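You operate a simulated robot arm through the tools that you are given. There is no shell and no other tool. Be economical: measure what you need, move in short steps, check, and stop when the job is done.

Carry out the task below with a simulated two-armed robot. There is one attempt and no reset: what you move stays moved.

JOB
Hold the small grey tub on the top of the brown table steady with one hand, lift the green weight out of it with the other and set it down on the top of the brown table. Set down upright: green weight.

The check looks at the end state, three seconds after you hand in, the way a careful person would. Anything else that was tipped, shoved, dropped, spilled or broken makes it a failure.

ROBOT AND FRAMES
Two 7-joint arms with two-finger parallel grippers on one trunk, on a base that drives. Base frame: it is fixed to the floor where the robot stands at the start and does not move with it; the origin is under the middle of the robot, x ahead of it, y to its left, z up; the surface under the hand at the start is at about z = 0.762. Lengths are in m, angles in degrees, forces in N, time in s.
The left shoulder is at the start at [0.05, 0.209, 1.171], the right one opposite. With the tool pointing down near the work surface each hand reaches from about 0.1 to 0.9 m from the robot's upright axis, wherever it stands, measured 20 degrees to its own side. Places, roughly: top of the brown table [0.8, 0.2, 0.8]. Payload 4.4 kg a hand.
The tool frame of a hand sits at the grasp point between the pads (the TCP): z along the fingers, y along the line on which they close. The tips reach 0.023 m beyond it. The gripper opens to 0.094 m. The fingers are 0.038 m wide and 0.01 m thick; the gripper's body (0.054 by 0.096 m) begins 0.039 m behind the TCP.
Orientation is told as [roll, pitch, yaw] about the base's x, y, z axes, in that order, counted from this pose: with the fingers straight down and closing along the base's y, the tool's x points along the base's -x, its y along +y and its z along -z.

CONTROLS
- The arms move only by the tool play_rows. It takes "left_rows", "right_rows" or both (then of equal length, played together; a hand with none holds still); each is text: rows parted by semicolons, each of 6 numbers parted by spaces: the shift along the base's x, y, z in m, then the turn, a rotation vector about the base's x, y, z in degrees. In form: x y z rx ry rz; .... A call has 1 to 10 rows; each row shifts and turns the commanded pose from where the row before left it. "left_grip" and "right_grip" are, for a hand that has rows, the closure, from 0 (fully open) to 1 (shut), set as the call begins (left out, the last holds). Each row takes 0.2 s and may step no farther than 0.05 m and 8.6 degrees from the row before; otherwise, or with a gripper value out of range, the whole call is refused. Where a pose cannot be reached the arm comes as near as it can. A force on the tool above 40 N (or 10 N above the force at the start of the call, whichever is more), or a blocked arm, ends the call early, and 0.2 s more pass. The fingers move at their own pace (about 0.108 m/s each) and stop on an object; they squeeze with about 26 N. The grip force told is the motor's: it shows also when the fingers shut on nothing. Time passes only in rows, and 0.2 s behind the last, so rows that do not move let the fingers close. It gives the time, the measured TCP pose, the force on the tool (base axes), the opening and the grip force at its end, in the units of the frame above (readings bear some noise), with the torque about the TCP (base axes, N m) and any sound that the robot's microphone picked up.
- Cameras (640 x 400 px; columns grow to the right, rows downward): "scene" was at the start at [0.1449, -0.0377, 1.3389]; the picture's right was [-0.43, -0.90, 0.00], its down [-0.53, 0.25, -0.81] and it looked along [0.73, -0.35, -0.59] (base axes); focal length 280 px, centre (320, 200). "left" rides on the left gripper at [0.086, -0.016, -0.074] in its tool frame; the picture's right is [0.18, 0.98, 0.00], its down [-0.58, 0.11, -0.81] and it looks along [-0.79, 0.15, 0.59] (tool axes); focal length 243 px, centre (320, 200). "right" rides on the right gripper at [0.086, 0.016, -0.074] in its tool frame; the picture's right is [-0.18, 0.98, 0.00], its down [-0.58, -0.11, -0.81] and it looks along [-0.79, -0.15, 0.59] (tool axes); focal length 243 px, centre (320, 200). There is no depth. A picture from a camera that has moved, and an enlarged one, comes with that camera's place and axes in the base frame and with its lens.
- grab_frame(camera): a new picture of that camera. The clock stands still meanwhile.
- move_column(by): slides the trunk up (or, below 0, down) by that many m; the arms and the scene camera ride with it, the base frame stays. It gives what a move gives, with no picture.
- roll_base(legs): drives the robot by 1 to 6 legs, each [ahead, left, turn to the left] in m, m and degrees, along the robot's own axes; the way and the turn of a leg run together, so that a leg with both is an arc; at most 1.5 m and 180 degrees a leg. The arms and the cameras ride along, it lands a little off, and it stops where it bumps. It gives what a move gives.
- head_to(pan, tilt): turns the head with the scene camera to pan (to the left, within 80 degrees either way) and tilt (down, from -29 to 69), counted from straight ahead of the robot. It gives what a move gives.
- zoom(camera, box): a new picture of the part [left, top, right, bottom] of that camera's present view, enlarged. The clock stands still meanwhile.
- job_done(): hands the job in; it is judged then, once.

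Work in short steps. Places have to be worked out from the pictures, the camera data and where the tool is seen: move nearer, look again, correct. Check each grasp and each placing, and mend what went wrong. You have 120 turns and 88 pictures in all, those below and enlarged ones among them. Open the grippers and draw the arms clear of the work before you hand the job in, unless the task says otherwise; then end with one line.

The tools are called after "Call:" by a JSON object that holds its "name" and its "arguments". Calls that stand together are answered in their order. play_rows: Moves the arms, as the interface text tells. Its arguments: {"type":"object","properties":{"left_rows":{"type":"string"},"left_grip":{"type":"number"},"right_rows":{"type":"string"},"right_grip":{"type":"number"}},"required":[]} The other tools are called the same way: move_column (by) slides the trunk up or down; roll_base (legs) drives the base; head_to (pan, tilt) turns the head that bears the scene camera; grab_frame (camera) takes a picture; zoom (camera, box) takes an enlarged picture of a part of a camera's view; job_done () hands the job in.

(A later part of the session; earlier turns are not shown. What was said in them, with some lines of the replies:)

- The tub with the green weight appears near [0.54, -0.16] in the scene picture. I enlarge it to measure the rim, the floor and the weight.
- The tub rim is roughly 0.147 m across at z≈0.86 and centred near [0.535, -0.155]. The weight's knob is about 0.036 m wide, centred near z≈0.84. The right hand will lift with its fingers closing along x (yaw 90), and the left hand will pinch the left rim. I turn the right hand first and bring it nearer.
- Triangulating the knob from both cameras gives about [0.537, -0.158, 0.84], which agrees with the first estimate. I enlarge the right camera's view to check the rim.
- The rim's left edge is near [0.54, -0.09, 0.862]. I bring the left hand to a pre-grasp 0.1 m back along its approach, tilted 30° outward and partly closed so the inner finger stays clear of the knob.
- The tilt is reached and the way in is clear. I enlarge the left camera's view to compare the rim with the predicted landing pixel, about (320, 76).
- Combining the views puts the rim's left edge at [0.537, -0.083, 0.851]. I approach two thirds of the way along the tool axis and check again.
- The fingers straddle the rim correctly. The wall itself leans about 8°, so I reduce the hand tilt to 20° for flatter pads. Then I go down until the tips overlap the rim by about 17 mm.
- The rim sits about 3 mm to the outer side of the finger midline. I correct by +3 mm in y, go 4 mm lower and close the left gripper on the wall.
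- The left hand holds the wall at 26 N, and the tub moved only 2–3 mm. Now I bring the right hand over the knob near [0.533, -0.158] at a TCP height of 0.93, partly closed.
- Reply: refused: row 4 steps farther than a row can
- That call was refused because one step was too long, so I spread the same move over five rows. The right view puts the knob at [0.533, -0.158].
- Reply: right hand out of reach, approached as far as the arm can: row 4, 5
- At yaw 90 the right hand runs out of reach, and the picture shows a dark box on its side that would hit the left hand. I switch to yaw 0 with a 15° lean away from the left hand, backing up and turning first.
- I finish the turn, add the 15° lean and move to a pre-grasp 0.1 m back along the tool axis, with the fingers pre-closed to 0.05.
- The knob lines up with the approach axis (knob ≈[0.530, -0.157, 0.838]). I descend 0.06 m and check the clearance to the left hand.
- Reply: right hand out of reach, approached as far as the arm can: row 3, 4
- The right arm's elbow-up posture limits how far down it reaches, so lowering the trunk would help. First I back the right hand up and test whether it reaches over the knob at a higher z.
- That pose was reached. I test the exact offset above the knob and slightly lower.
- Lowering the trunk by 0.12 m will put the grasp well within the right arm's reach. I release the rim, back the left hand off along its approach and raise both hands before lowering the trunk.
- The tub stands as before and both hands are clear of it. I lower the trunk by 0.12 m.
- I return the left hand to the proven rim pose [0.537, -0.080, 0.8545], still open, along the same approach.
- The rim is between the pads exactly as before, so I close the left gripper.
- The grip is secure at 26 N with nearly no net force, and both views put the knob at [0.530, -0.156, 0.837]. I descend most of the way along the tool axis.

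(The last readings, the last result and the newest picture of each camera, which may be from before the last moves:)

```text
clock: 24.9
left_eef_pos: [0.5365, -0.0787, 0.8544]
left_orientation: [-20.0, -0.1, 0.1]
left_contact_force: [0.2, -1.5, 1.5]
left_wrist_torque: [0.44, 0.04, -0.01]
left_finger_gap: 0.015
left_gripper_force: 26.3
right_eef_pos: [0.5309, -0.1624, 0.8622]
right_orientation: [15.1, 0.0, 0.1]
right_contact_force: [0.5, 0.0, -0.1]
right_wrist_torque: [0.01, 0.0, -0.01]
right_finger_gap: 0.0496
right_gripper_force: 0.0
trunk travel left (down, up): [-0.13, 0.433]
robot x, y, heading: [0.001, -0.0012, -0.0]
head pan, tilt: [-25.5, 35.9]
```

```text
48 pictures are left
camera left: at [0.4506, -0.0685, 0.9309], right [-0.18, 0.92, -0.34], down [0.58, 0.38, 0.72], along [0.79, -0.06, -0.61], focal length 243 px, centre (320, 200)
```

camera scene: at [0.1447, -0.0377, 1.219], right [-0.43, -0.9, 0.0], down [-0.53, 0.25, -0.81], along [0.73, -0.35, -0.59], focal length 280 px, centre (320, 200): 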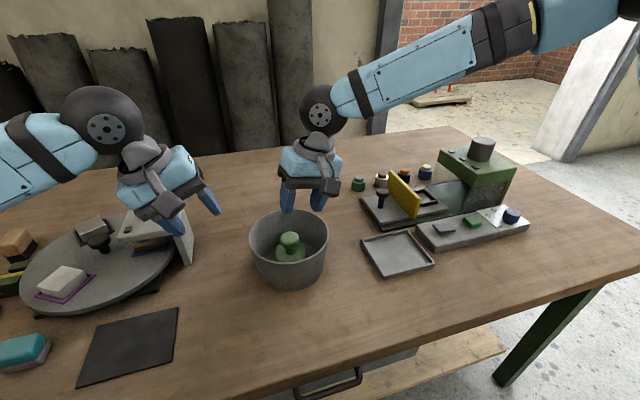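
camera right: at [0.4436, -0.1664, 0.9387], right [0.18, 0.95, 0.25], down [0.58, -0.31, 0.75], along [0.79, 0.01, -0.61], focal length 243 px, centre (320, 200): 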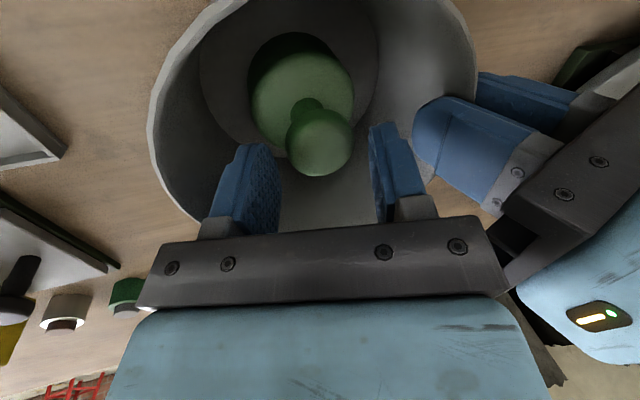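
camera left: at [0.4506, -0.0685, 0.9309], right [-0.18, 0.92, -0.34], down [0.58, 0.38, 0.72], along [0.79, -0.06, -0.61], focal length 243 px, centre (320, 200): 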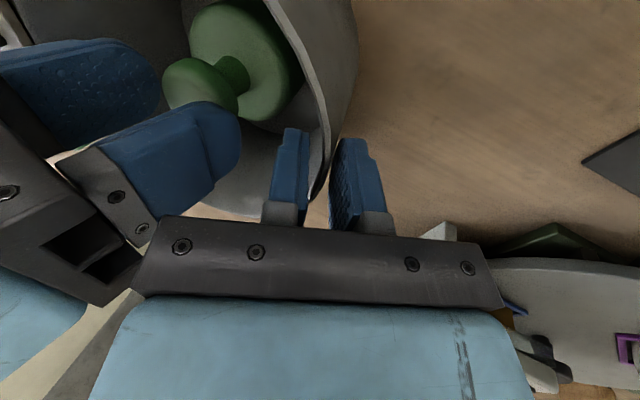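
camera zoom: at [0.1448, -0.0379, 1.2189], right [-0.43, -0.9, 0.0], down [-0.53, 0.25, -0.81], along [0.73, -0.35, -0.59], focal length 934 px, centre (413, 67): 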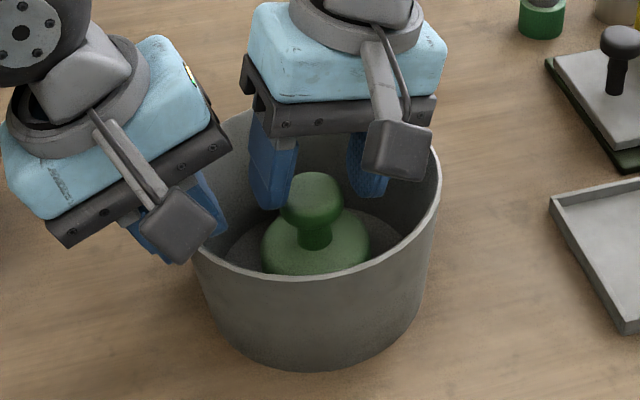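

The knob is centred between the fingers, and the gap to the left hand is about 15 mm. I descend the last 26 mm to knob height.

Call:
{"name": "play_rows", "arguments": {"right_rows": "0 0.002 -0.009 0 0 0; 0 0.002 -0.009 0 0 0; 0 0.002 -0.008 0 0 0; 0 0 0 0 0 0"}}

Call:
{"name": "grab_frame", "arguments": {"camera": "right"}}

Call:
{"name": "zoom", "arguments": {"camera": "scene", "box": [212, 180, 372, 300]}}

```text
clock: 25.9
left_eef_pos: [0.5351, -0.0789, 0.8541]
left_orientation: [-20.1, 0.1, 0.0]
left_contact_force: [-1.4, -0.5, 2.0]
left_wrist_torque: [0.42, 0.02, 0.03]
left_finger_gap: 0.0149
left_gripper_force: 26.4
right_eef_pos: [0.5312, -0.1563, 0.8362]
right_orientation: [15.0, -0.1, 0.1]
right_contact_force: [0.5, -0.5, 0.8]
right_wrist_torque: [0.0, 0.02, -0.02]
right_finger_gap: 0.05
right_gripper_force: 0.0
trunk travel left (down, up): [-0.13, 0.433]
robot x, y, heading: [0.0013, -0.0026, -0.2]
head pan, tilt: [-25.5, 35.9]
```

```text
47 pictures are left
camera right: at [0.4438, -0.1606, 0.9117], right [0.18, 0.95, 0.26], down [0.58, -0.31, 0.75], along [0.79, 0.01, -0.61], focal length 243 px, centre (320, 200)
```

right: 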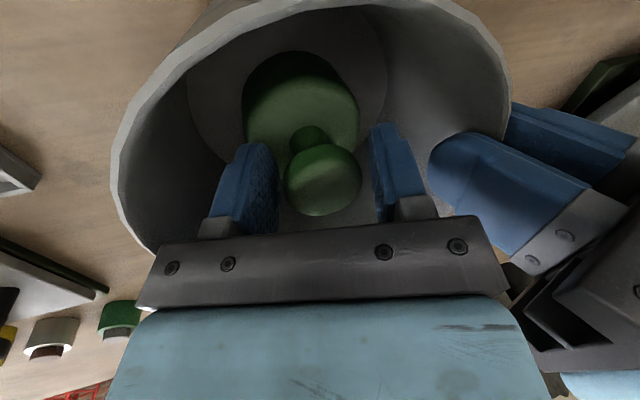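

```text
3.33 times, centred on (292, 240) of scene
camera zoom: at [0.1448, -0.0379, 1.2189], right [-0.43, -0.9, 0.0], down [-0.53, 0.25, -0.81], along [0.73, -0.35, -0.59], focal length 934 px, centre (413, 67)
```

zoom: 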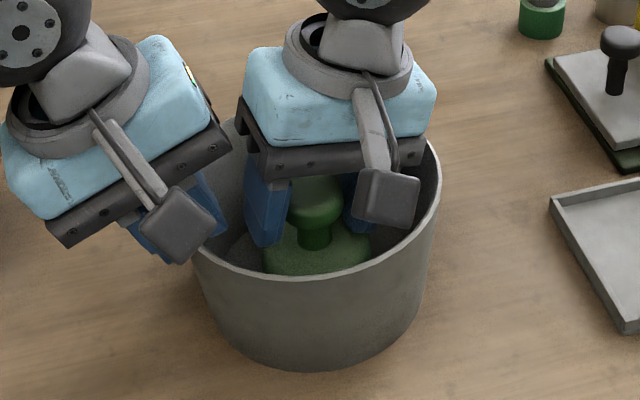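

The knob sits right at the TCP, centred between the pads. I close the right gripper.

Call:
{"name": "play_rows", "arguments": {"right_rows": "0 0 0 0 0 0; 0 0 0 0 0 0; 0 0 0 0 0 0", "right_grip": 1}}

Call:
{"name": "grab_frame", "arguments": {"camera": "right"}}

```text
clock: 26.7
left_eef_pos: [0.5369, -0.0782, 0.8553]
left_orientation: [-20.0, -0.1, 0.0]
left_contact_force: [0.5, -2.0, 0.5]
left_wrist_torque: [0.42, -0.03, 0.01]
left_finger_gap: 0.015
left_gripper_force: 25.8
right_eef_pos: [0.5313, -0.1561, 0.836]
right_orientation: [15.1, -0.1, 0.1]
right_contact_force: [0.9, 3.2, 2.7]
right_wrist_torque: [0.13, -0.04, -0.03]
right_finger_gap: 0.0381
right_gripper_force: 25.8
trunk travel left (down, up): [-0.13, 0.433]
robot x, y, heading: [0.002, -0.0025, -0.1]
head pan, tilt: [-25.5, 35.9]
```

```text
45 pictures are left
camera right: at [0.4438, -0.1604, 0.912], right [0.18, 0.95, 0.26], down [0.58, -0.31, 0.75], along [0.79, 0.01, -0.61], focal length 243 px, centre (320, 200)
```

right: 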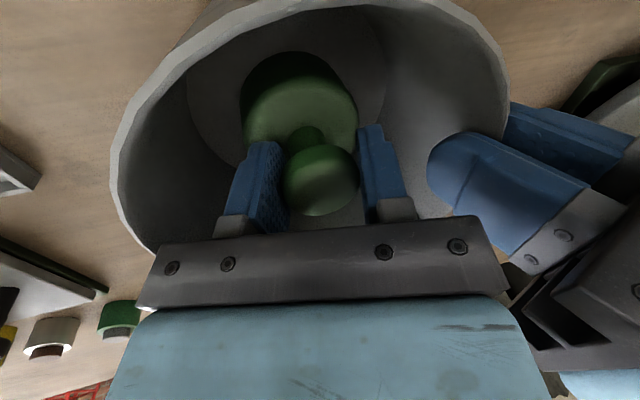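

The knob is held at 0.038 m opening and 26 N. I lift 3 cm gently, drifting slightly away from the left hand, then check.

Call:
{"name": "play_rows", "arguments": {"right_rows": "0 0 0.005 0 0 0; 0 -0.001 0.005 0 0 0; 0 -0.002 0.01 0 0 0; 0 -0.002 0.01 0 0 0; 0 0 0 0 0 0"}}

Call:
{"name": "grab_frame", "arguments": {"camera": "right"}}

Call:
{"name": "zoom", "arguments": {"camera": "scene", "box": [212, 180, 372, 300]}}

```text
clock: 27.9
left_eef_pos: [0.5356, -0.0793, 0.8539]
left_orientation: [-20.0, 0.0, 0.0]
left_contact_force: [1.3, 4.0, 8.0]
left_wrist_torque: [0.41, -0.04, 0.0]
left_finger_gap: 0.0148
left_gripper_force: 26.2
right_eef_pos: [0.5302, -0.1625, 0.8655]
right_orientation: [15.0, 0.1, 0.1]
right_contact_force: [0.3, 0.3, -10.5]
right_wrist_torque: [0.02, -0.01, 0.0]
right_finger_gap: 0.0376
right_gripper_force: 25.8
trunk travel left (down, up): [-0.13, 0.433]
robot x, y, heading: [0.0026, -0.0016, -0.1]
head pan, tilt: [-25.5, 35.9]
```

```text
44 pictures are left
camera right: at [0.4436, -0.1664, 0.9418], right [0.18, 0.95, 0.25], down [0.58, -0.31, 0.75], along [0.79, 0.01, -0.61], focal length 243 px, centre (320, 200)
```

right: 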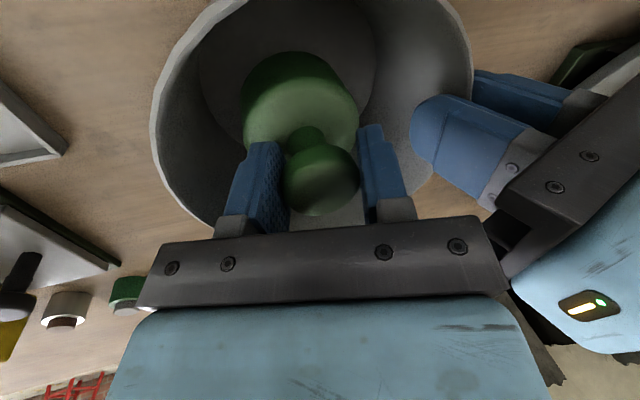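

```text
3.33 times, centred on (292, 240) of scene
camera zoom: at [0.1452, -0.0376, 1.2189], right [-0.43, -0.9, 0.0], down [-0.53, 0.25, -0.81], along [0.73, -0.35, -0.59], focal length 934 px, centre (413, 67)
```

zoom: 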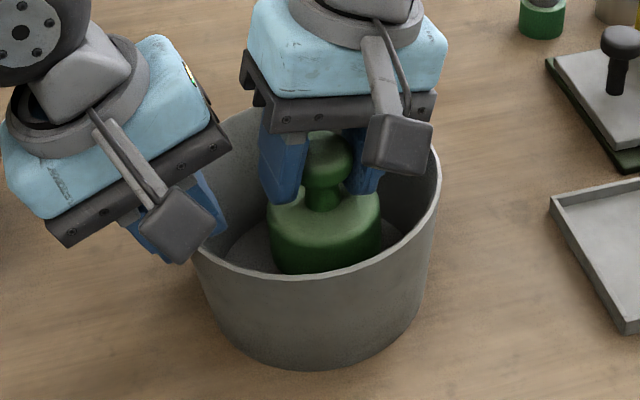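

The weight came up cleanly at about 10 N and hangs straight, and the tub did not move. I keep raising it until its base clears the rim.

Call:
{"name": "play_rows", "arguments": {"right_rows": "0 -0.001 0.015 0 0 0; 0 -0.001 0.02 0 0 0; 0 0 0.02 0 0 0; 0 0 0.02 0 0 0; 0 0 0.02 0 0 0; 0 0 0.01 0 0 0; 0 0 0 0 0 0"}}

Call:
{"name": "grab_frame", "arguments": {"camera": "scene"}}

Call:
{"name": "grab_frame", "arguments": {"camera": "right"}}

```text
clock: 29.5
left_eef_pos: [0.537, -0.0807, 0.8537]
left_orientation: [-20.0, 0.0, 0.1]
left_contact_force: [0.9, 5.3, 8.5]
left_wrist_torque: [0.37, -0.14, 0.04]
left_finger_gap: 0.0147
left_gripper_force: 26.2
right_eef_pos: [0.5328, -0.1642, 0.971]
right_orientation: [15.1, 0.0, 0.1]
right_contact_force: [0.2, 0.0, -10.7]
right_wrist_torque: [-0.01, 0.06, 0.01]
right_finger_gap: 0.0378
right_gripper_force: 25.6
trunk travel left (down, up): [-0.13, 0.433]
robot x, y, heading: [0.0007, -0.0008, 0.0]
head pan, tilt: [-25.5, 35.9]
```

```text
42 pictures are left
camera scene: at [0.1452, -0.0376, 1.2189], right [-0.43, -0.9, 0.0], down [-0.53, 0.25, -0.81], along [0.73, -0.35, -0.59], focal length 280 px, centre (320, 200)
```

scene: 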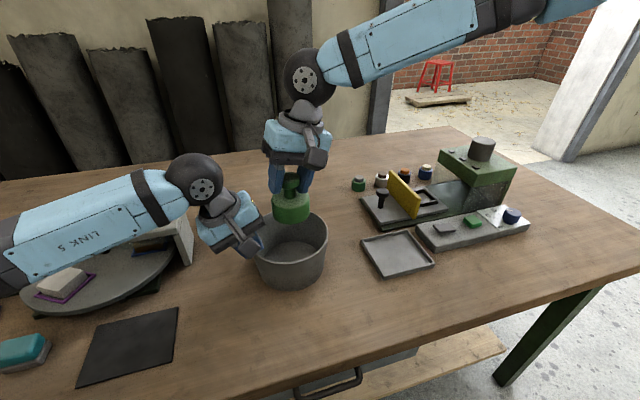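

```text
41 pictures are left
camera right: at [0.4443, -0.1679, 1.0474], right [0.18, 0.95, 0.25], down [0.58, -0.31, 0.75], along [0.79, 0.01, -0.61], focal length 243 px, centre (320, 200)
```

right: 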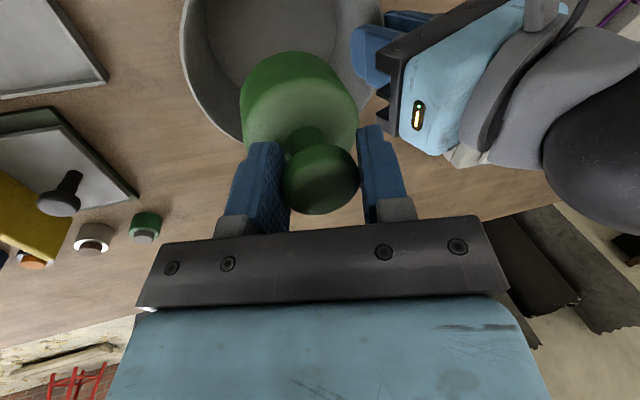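

The weight is clear above the rim. I carry it over free table toward [0.73, -0.22], about 0.2 m from any other object.

Call:
{"name": "play_rows", "arguments": {"right_rows": "0.02 -0.005 0 0 0 0; 0.03 -0.01 0 0 0 0; 0.035 -0.01 0 0 0 0; 0.035 -0.01 0 0 0 0; 0.035 -0.01 0 0 0 0; 0.03 -0.008 0 0 0 0; 0.015 -0.003 0 0 0 0; 0 0 0 0 0 0"}}

Call:
{"name": "grab_frame", "arguments": {"camera": "scene"}}

Call:
{"name": "grab_frame", "arguments": {"camera": "right"}}

```text
clock: 31.3
left_eef_pos: [0.536, -0.0798, 0.854]
left_orientation: [-20.0, -0.1, 0.0]
left_contact_force: [0.7, 3.3, 9.0]
left_wrist_torque: [0.3, -0.02, -0.03]
left_finger_gap: 0.0144
left_gripper_force: 25.7
right_eef_pos: [0.7131, -0.2348, 0.975]
right_orientation: [15.1, 0.0, 0.1]
right_contact_force: [-0.3, 0.4, -11.2]
right_wrist_torque: [-0.01, 0.02, -0.02]
right_finger_gap: 0.0378
right_gripper_force: 26.1
right hand out of reach, approached as far as the arm can: row 6, 7
trunk travel left (down, up): [-0.13, 0.433]
robot x, y, heading: [-0.0011, 0.0028, 0.1]
head pan, tilt: [-25.5, 35.9]
```

```text
40 pictures are left
camera scene: at [0.1453, -0.0378, 1.2188], right [-0.43, -0.9, 0.0], down [-0.53, 0.25, -0.81], along [0.73, -0.35, -0.59], focal length 280 px, centre (320, 200)
```

scene: 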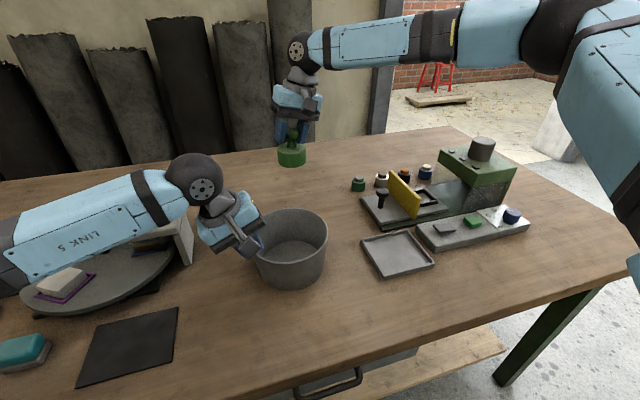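

```text
39 pictures are left
camera right: at [0.625, -0.2392, 1.0506], right [0.18, 0.95, 0.25], down [0.58, -0.31, 0.75], along [0.79, 0.01, -0.61], focal length 243 px, centre (320, 200)
```

right: 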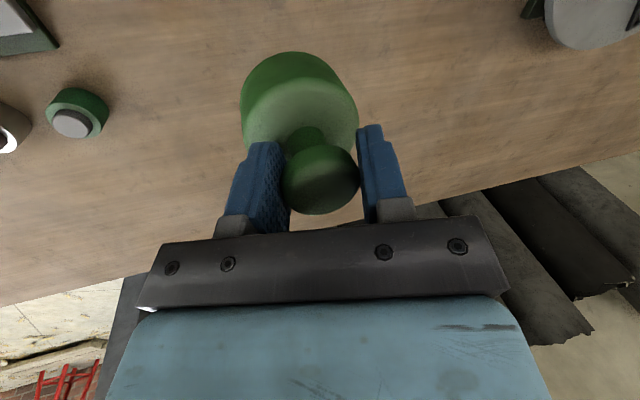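

The arm's reach ends near x = 0.71, which is still clear of the tub and the other items. I pull in slightly to x≈0.695 and lower toward the table.

Call:
{"name": "play_rows", "arguments": {"right_rows": "-0.01 0 -0.015 0 0 0; -0.008 0 -0.02 0 0 0; 0 0 -0.02 0 0 0; 0 0 -0.02 0 0 0; 0 0 -0.02 0 0 0; 0 0 -0.015 0 0 0; 0 0 0 0 0 0"}}

Call:
{"name": "zoom", "arguments": {"camera": "scene", "box": [202, 90, 362, 210]}}

Call:
{"name": "grab_frame", "arguments": {"camera": "left"}}

```text
clock: 32.9
left_eef_pos: [0.5371, -0.0796, 0.8539]
left_orientation: [-20.0, 0.0, 0.0]
left_contact_force: [1.2, 3.8, 9.8]
left_wrist_torque: [0.4, -0.08, 0.04]
left_finger_gap: 0.0144
left_gripper_force: 26.0
right_eef_pos: [0.6821, -0.2431, 0.8682]
right_orientation: [15.1, -0.1, 0.1]
right_contact_force: [0.5, -0.3, -10.3]
right_wrist_torque: [0.03, 0.03, 0.0]
right_finger_gap: 0.0376
right_gripper_force: 26.0
right hand out of reach, approached as far as the arm can: row 5, 6
trunk travel left (down, up): [-0.13, 0.433]
robot x, y, heading: [0.0027, -0.0038, -0.3]
head pan, tilt: [-25.5, 35.9]
```

```text
3.33 times, centred on (282, 150) of scene
camera zoom: at [0.1453, -0.0377, 1.2188], right [-0.43, -0.9, 0.0], down [-0.53, 0.25, -0.81], along [0.73, -0.35, -0.59], focal length 934 px, centre (447, 367)
```

zoom: 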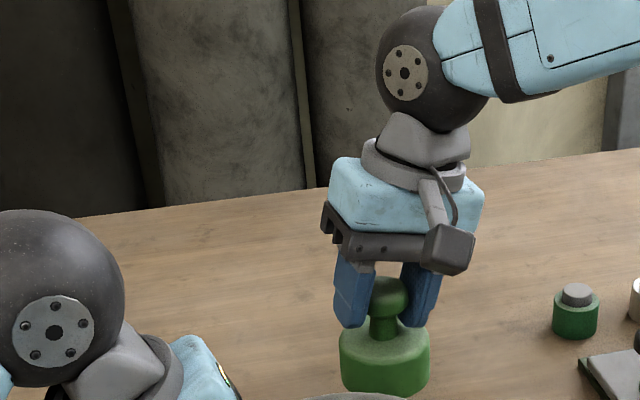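

```text
37 pictures are left
camera left: at [0.451, -0.0684, 0.9307], right [-0.18, 0.92, -0.34], down [0.58, 0.38, 0.72], along [0.79, -0.06, -0.61], focal length 243 px, centre (320, 200)
```

left: 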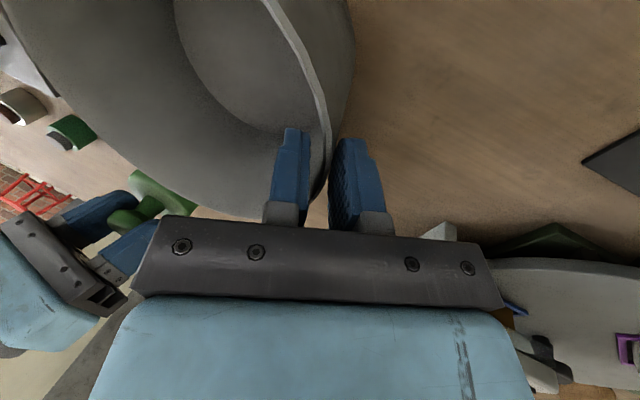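

The weight is about 36 mm above the table and the arm is again at its limit, but the tub no longer needs holding. I release the rim and back the left hand off, then I'll use the trunk for the rest.

Call:
{"name": "play_rows", "arguments": {"left_rows": "0 0 0 0 0 0; 0 0 0 0 0 0; 0 0 0 0 0 0", "left_grip": 0.45}}

Call:
{"name": "play_rows", "arguments": {"left_rows": "0 0.005 0.01 0 0 0; 0 0.008 0.018 0 0 0; 0 0.012 0.03 0 0 0; 0 0.015 0.04 0 0 0; -0.01 0.015 0.04 0 0 0; -0.01 0.01 0.04 0 0 0; -0.01 0.01 0.04 0 0 0; 0 0 0.04 0 0 0; 0 0 0 0 0 0"}}

Call:
{"name": "grab_frame", "arguments": {"camera": "scene"}}

```text
clock: 33.7
left_eef_pos: [0.537, -0.0795, 0.8534]
left_orientation: [-19.9, 0.1, 0.0]
left_contact_force: [0.4, 0.1, -0.5]
left_wrist_torque: [0.0, -0.02, 0.0]
left_finger_gap: 0.0516
left_gripper_force: 0.1
right_eef_pos: [0.6833, -0.2435, 0.8676]
right_orientation: [15.1, 0.0, 0.1]
right_contact_force: [-0.1, -1.2, -10.4]
right_wrist_torque: [0.0, 0.01, 0.01]
right_finger_gap: 0.0378
right_gripper_force: 25.7
trunk travel left (down, up): [-0.13, 0.433]
robot x, y, heading: [-0.0005, 0.0022, -0.2]
head pan, tilt: [-25.5, 35.9]
```

```text
clock: 35.7
left_eef_pos: [0.5071, -0.0042, 1.1123]
left_orientation: [-20.0, 0.1, 0.0]
left_contact_force: [0.7, 0.3, 0.7]
left_wrist_torque: [0.02, 0.0, 0.02]
left_finger_gap: 0.0514
left_gripper_force: 0.1
right_eef_pos: [0.683, -0.2427, 0.8681]
right_orientation: [15.1, 0.0, 0.2]
right_contact_force: [0.4, -0.9, -9.9]
right_wrist_torque: [-0.02, 0.02, -0.01]
right_finger_gap: 0.0377
right_gripper_force: 25.6
trunk travel left (down, up): [-0.13, 0.433]
robot x, y, heading: [-0.0002, -0.0033, 0.1]
head pan, tilt: [-25.5, 35.9]
```

```text
36 pictures are left
camera scene: at [0.1463, -0.0378, 1.2187], right [-0.43, -0.9, 0.0], down [-0.53, 0.25, -0.81], along [0.73, -0.35, -0.59], focal length 280 px, centre (320, 200)
```

scene: 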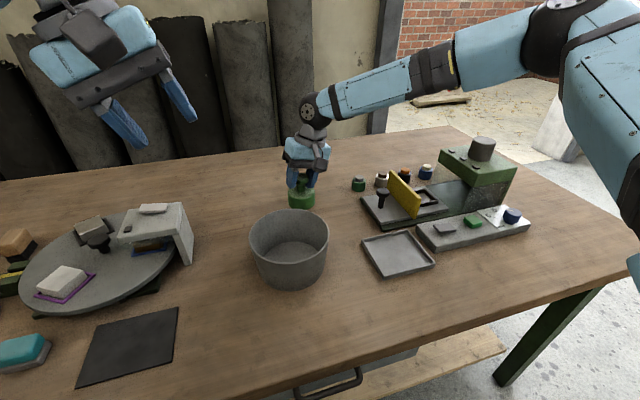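

The left hand is away and the tub stands undisturbed. I raise the weight 4 cm, lower the trunk 6 cm for more downward reach, then set it down finely with the arm.

Call:
{"name": "play_rows", "arguments": {"right_rows": "0 0 0.02 0 0 0; 0 0 0.02 0 0 0; 0 0 0 0 0 0"}}

Call:
{"name": "move_column", "arguments": {"by": -0.06}}

Call:
{"name": "zoom", "arguments": {"camera": "scene", "box": [220, 80, 380, 200]}}

Call:
{"name": "grab_frame", "arguments": {"camera": "right"}}

```text
clock: 36.5
left_eef_pos: [0.5086, -0.0053, 1.1106]
left_orientation: [-20.1, 0.1, 0.0]
left_contact_force: [0.7, -0.3, 0.6]
left_wrist_torque: [0.01, 0.0, -0.02]
left_finger_gap: 0.0517
left_gripper_force: 0.2
right_eef_pos: [0.6832, -0.2446, 0.9077]
right_orientation: [15.0, 0.1, 0.1]
right_contact_force: [0.3, 0.0, -10.2]
right_wrist_torque: [0.0, 0.02, 0.01]
right_finger_gap: 0.0379
right_gripper_force: 26.6
trunk travel left (down, up): [-0.13, 0.433]
robot x, y, heading: [0.0026, 0.0001, 0.1]
head pan, tilt: [-25.5, 35.9]
```

```text
clock: 37.5
left_eef_pos: [0.5064, -0.0048, 1.0524]
left_orientation: [-20.0, 0.0, 0.0]
left_contact_force: [0.1, 0.2, -0.8]
left_wrist_torque: [-0.02, -0.02, -0.02]
left_finger_gap: 0.0517
left_gripper_force: 0.1
right_eef_pos: [0.682, -0.2437, 0.8474]
right_orientation: [14.9, 0.0, 0.1]
right_contact_force: [-0.1, 0.1, -10.1]
right_wrist_torque: [0.0, 0.02, 0.01]
right_finger_gap: 0.038
right_gripper_force: 26.1
trunk travel left (down, up): [-0.07, 0.493]
robot x, y, heading: [-0.0012, -0.0006, -0.0]
head pan, tilt: [-25.5, 35.9]
```

```text
3.33 times, centred on (300, 140) of scene
camera zoom: at [0.1455, -0.038, 1.1588], right [-0.43, -0.9, 0.0], down [-0.53, 0.25, -0.81], along [0.73, -0.35, -0.59], focal length 934 px, centre (387, 400)
```

zoom: 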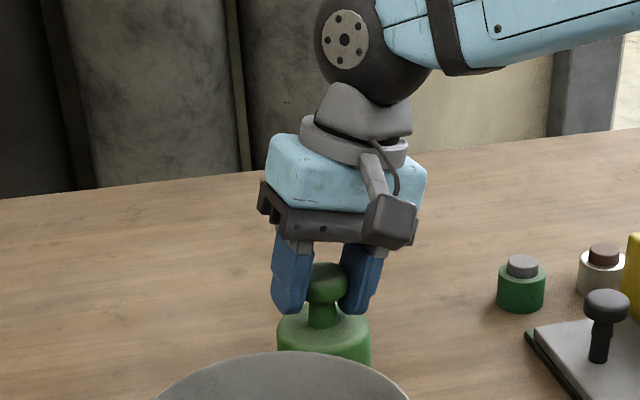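

```text
34 pictures are left
camera right: at [0.5947, -0.2478, 0.9241], right [0.18, 0.95, 0.25], down [0.58, -0.31, 0.75], along [0.79, 0.01, -0.61], focal length 243 px, centre (320, 200)
```

right: 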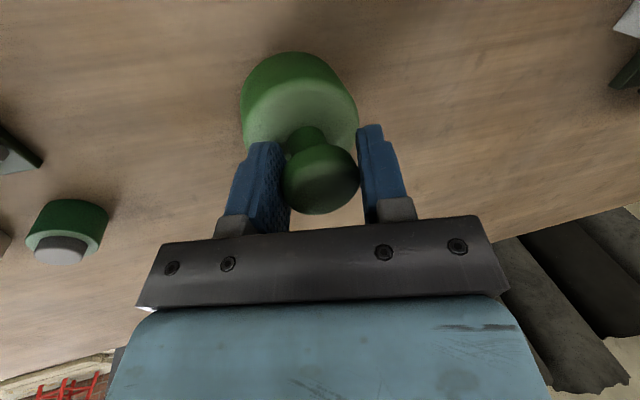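

The weight hangs upright over bare table, about 1–1.5 cm up. I lower it in 2–3 mm steps and watch for the load to come off.

Call:
{"name": "play_rows", "arguments": {"right_rows": "0 0 -0.004 0 0 0; 0 0 -0.003 0 0 0; 0 0 -0.002 0 0 0; 0 0 0 0 0 0"}}

Call:
{"name": "play_rows", "arguments": {"right_rows": "0 0 -0.002 0 0 0; 0 0 0 0 0 0"}}

Call:
{"name": "play_rows", "arguments": {"right_rows": "0 0 -0.002 0 0 0; 0 0 0 0 0 0"}}

```text
clock: 38.5
left_eef_pos: [0.5077, -0.0051, 1.0526]
left_orientation: [-20.0, 0.1, 0.0]
left_contact_force: [0.8, -0.7, -0.1]
left_wrist_torque: [-0.01, -0.01, 0.03]
left_finger_gap: 0.0518
left_gripper_force: 0.0
right_eef_pos: [0.6818, -0.2447, 0.8386]
right_orientation: [15.0, 0.0, 0.1]
right_contact_force: [-0.3, 0.3, -10.6]
right_wrist_torque: [-0.02, 0.05, 0.04]
right_finger_gap: 0.0379
right_gripper_force: 25.7
trunk travel left (down, up): [-0.07, 0.493]
robot x, y, heading: [-0.0002, -0.0008, -0.2]
head pan, tilt: [-25.5, 35.9]
```

```text
clock: 39.1
left_eef_pos: [0.506, -0.0056, 1.0521]
left_orientation: [-20.0, 0.1, 0.0]
left_contact_force: [-0.3, 0.8, -0.2]
left_wrist_torque: [0.02, 0.03, 0.02]
left_finger_gap: 0.0516
left_gripper_force: 0.1
right_eef_pos: [0.6814, -0.2439, 0.8365]
right_orientation: [15.0, -0.1, 0.1]
right_contact_force: [-0.4, 0.1, -10.5]
right_wrist_torque: [-0.01, 0.02, -0.02]
right_finger_gap: 0.0382
right_gripper_force: 26.2
trunk travel left (down, up): [-0.07, 0.493]
robot x, y, heading: [-0.0036, -0.0003, -0.2]
head pan, tilt: [-25.5, 35.9]
```

```text
clock: 39.7
left_eef_pos: [0.5072, -0.0048, 1.0535]
left_orientation: [-20.0, 0.0, 0.0]
left_contact_force: [0.7, 0.5, 0.5]
left_wrist_torque: [0.03, 0.01, -0.02]
left_finger_gap: 0.0516
left_gripper_force: 0.0
right_eef_pos: [0.6813, -0.2441, 0.8351]
right_orientation: [15.0, 0.0, 0.2]
right_contact_force: [-0.8, -0.3, -10.4]
right_wrist_torque: [-0.02, 0.0, -0.01]
right_finger_gap: 0.0379
right_gripper_force: 26.4
trunk travel left (down, up): [-0.07, 0.493]
robot x, y, heading: [0.0023, -0.0019, -0.1]
head pan, tilt: [-25.5, 35.9]
```

Still the full weight in the hand, so the tub floor was a few millimetres thick. I continue down in 2 mm steps.

Call:
{"name": "play_rows", "arguments": {"right_rows": "0 0 -0.002 0 0 0; 0 0 0 0 0 0"}}

Call:
{"name": "play_rows", "arguments": {"right_rows": "0 0 -0.002 0 0 0; 0 0 0 0 0 0"}}

Call:
{"name": "zoom", "arguments": {"camera": "scene", "box": [220, 80, 380, 200]}}

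```text
clock: 40.3
left_eef_pos: [0.5069, -0.0053, 1.0519]
left_orientation: [-20.0, 0.1, 0.0]
left_contact_force: [0.4, 0.6, 0.1]
left_wrist_torque: [-0.01, 0.0, -0.01]
left_finger_gap: 0.0518
left_gripper_force: 0.0
right_eef_pos: [0.6822, -0.2438, 0.8321]
right_orientation: [14.9, 0.0, 0.1]
right_contact_force: [0.4, -0.4, -10.4]
right_wrist_torque: [0.0, 0.01, 0.01]
right_finger_gap: 0.0379
right_gripper_force: 25.4
trunk travel left (down, up): [-0.07, 0.493]
robot x, y, heading: [0.0001, 0.0017, -0.2]
head pan, tilt: [-25.5, 35.9]
```

```text
clock: 40.9
left_eef_pos: [0.506, -0.0047, 1.0528]
left_orientation: [-20.0, 0.1, 0.0]
left_contact_force: [-0.9, 0.7, 0.4]
left_wrist_torque: [0.0, -0.02, -0.01]
left_finger_gap: 0.0516
left_gripper_force: 0.1
right_eef_pos: [0.6821, -0.2437, 0.8317]
right_orientation: [15.0, 0.0, 0.1]
right_contact_force: [-0.6, -0.7, -5.6]
right_wrist_torque: [-0.04, 0.2, 0.01]
right_finger_gap: 0.0376
right_gripper_force: 25.6
trunk travel left (down, up): [-0.07, 0.493]
robot x, y, heading: [0.001, 0.0015, 0.0]
head pan, tilt: [-25.5, 35.9]
```

```text
3.33 times, centred on (300, 140) of scene
camera zoom: at [0.1454, -0.038, 1.1589], right [-0.43, -0.9, 0.0], down [-0.53, 0.25, -0.81], along [0.73, -0.35, -0.59], focal length 934 px, centre (387, 400)
```

zoom: 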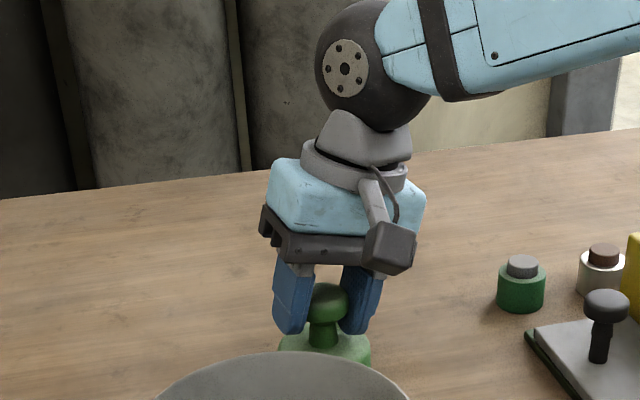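

The load has halved, so the base is touching the table. I go one millimetre lower and then open the gripper.

Call:
{"name": "play_rows", "arguments": {"right_rows": "0 0 -0.0015 0 0 0; 0 0 0 0 0 0"}}

Call:
{"name": "play_rows", "arguments": {"right_rows": "0 0 0 0 0 0; 0 0 0 0 0 0; 0 0 0 0 0 0", "right_grip": 0.3}}

Call:
{"name": "grab_frame", "arguments": {"camera": "right"}}

```text
clock: 41.5
left_eef_pos: [0.506, -0.0054, 1.0529]
left_orientation: [-20.0, 0.0, 0.0]
left_contact_force: [-0.1, -0.1, 0.2]
left_wrist_torque: [-0.01, 0.01, 0.04]
left_finger_gap: 0.0516
left_gripper_force: 0.1
right_eef_pos: [0.6819, -0.2444, 0.8313]
right_orientation: [14.9, -0.2, 0.1]
right_contact_force: [2.9, -4.4, 5.8]
right_wrist_torque: [-0.14, 0.35, 0.08]
right_finger_gap: 0.0381
right_gripper_force: 26.6
trunk travel left (down, up): [-0.07, 0.493]
robot x, y, heading: [-0.0005, -0.0028, 0.1]
head pan, tilt: [-25.5, 35.9]
```

```text
clock: 42.3
left_eef_pos: [0.5055, -0.0046, 1.0525]
left_orientation: [-20.0, 0.0, 0.0]
left_contact_force: [-0.7, 0.3, 0.1]
left_wrist_torque: [-0.01, -0.05, 0.0]
left_finger_gap: 0.0518
left_gripper_force: 0.0
right_eef_pos: [0.682, -0.2434, 0.8302]
right_orientation: [14.9, -0.1, 0.1]
right_contact_force: [0.0, 0.2, -0.4]
right_wrist_torque: [0.02, -0.02, 0.02]
right_finger_gap: 0.0658
right_gripper_force: 0.0
trunk travel left (down, up): [-0.07, 0.493]
robot x, y, heading: [-0.0005, -0.0022, 0.0]
head pan, tilt: [-25.5, 35.9]
```

```text
32 pictures are left
camera right: at [0.5945, -0.2473, 0.9062], right [0.18, 0.95, 0.25], down [0.58, -0.31, 0.75], along [0.79, 0.01, -0.61], focal length 243 px, centre (320, 200)
```

right: 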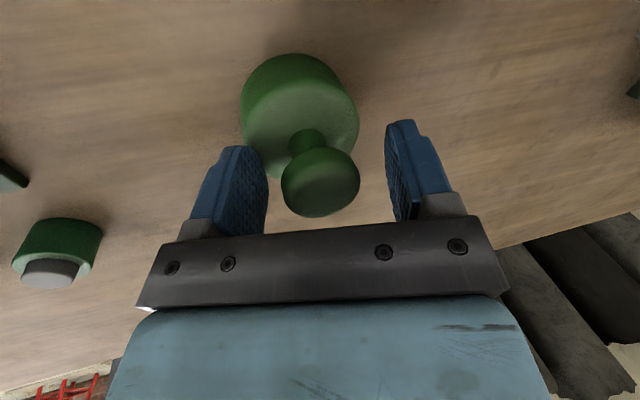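

The weight stands free between the open fingers. I withdraw the right hand along its tool axis.

Call:
{"name": "play_rows", "arguments": {"right_rows": "0 -0.0026 0.01 0 0 0; 0 -0.005 0.02 0 0 0; 0 -0.008 0.03 0 0 0; 0 -0.01 0.04 0 0 0; 0 -0.01 0.04 0 0 0; 0 -0.02 0.04 0 0 0; 0 -0.02 0.04 0 0 0; 0 0 0 0 0 0"}}

Call:
{"name": "grab_frame", "arguments": {"camera": "scene"}}

Call:
{"name": "zoom", "arguments": {"camera": "scene", "box": [220, 80, 380, 200]}}

```text
clock: 44.1
left_eef_pos: [0.5071, -0.0039, 1.0531]
left_orientation: [-20.0, 0.0, 0.0]
left_contact_force: [0.8, -0.7, 0.5]
left_wrist_torque: [0.01, 0.0, 0.0]
left_finger_gap: 0.0516
left_gripper_force: 0.2
right_eef_pos: [0.6838, -0.3162, 1.0491]
right_orientation: [15.0, 0.0, 0.1]
right_contact_force: [-0.6, -0.4, 0.6]
right_wrist_torque: [0.01, -0.03, -0.01]
right_finger_gap: 0.0657
right_gripper_force: 0.0
trunk travel left (down, up): [-0.07, 0.493]
robot x, y, heading: [0.002, 0.0005, 0.0]
head pan, tilt: [-25.5, 35.9]
```

```text
31 pictures are left
camera scene: at [0.1452, -0.0378, 1.1588], right [-0.43, -0.9, 0.0], down [-0.53, 0.25, -0.81], along [0.73, -0.35, -0.59], focal length 280 px, centre (320, 200)
```

scene: 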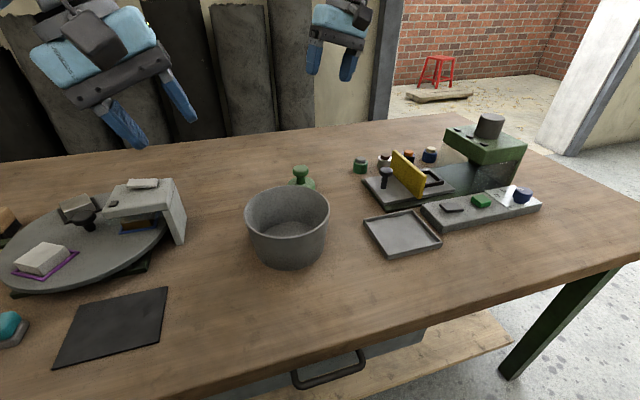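

```text
3.33 times, centred on (300, 140) of scene
camera zoom: at [0.1452, -0.0378, 1.1588], right [-0.43, -0.9, 0.0], down [-0.53, 0.25, -0.81], along [0.73, -0.35, -0.59], focal length 934 px, centre (387, 400)
```

zoom: 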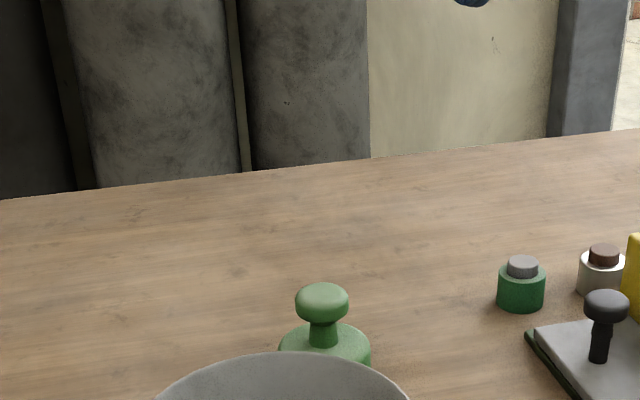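

The weight stands upright on bare table, and the tub and the other items are undisturbed. I open both grippers fully and draw the hands further away.

Call:
{"name": "play_rows", "arguments": {"left_rows": "0 0.01 0.02 0 0 0; 0 0.01 0.02 0 0 0; 0 0.01 0.02 0 0 0", "right_rows": "-0.02 -0.02 0.02 0 0 0; -0.02 -0.02 0.02 0 0 0; -0.02 -0.02 0.02 0 0 0", "left_grip": 0, "right_grip": 0}}

Call:
{"name": "grab_frame", "arguments": {"camera": "scene"}}

```text
clock: 44.9
left_eef_pos: [0.5061, 0.0256, 1.1124]
left_orientation: [-20.1, -0.1, 0.0]
left_contact_force: [0.2, -0.9, 0.1]
left_wrist_torque: [0.01, -0.01, 0.03]
left_finger_gap: 0.0941
left_gripper_force: 0.0
right_eef_pos: [0.62, -0.3806, 1.1104]
right_orientation: [15.1, -0.1, 0.1]
right_contact_force: [0.1, -0.1, 0.2]
right_wrist_torque: [0.01, -0.02, -0.02]
right_finger_gap: 0.0939
right_gripper_force: 0.1
trunk travel left (down, up): [-0.07, 0.493]
robot x, y, heading: [-0.0029, 0.0029, -0.2]
head pan, tilt: [-25.5, 35.9]
```

```text
29 pictures are left
camera scene: at [0.1439, -0.0381, 1.1591], right [-0.43, -0.9, 0.0], down [-0.53, 0.25, -0.81], along [0.73, -0.35, -0.59], focal length 280 px, centre (320, 200)
```

scene: 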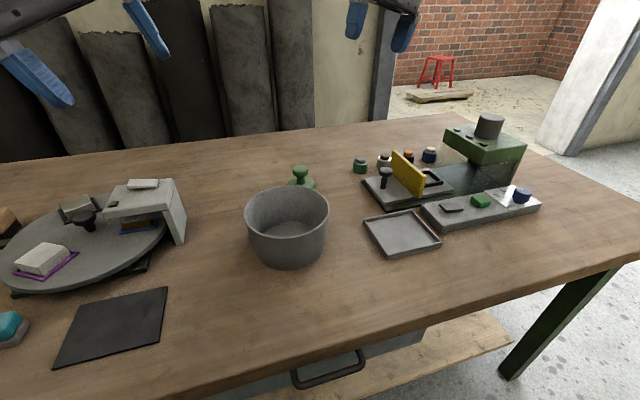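

Both grippers are open and clear of the table, and the picture shows the end state as wanted. I hand the job in.

Call:
{"name": "job_done", "arguments": {}}

```text
The job is handed in.
```

The green weight is out of the tub and stands upright on the brown table; the tub stayed upright (it shifted 2–3 mm when I first gripped it), nothing else looks disturbed, and the job is handed in.
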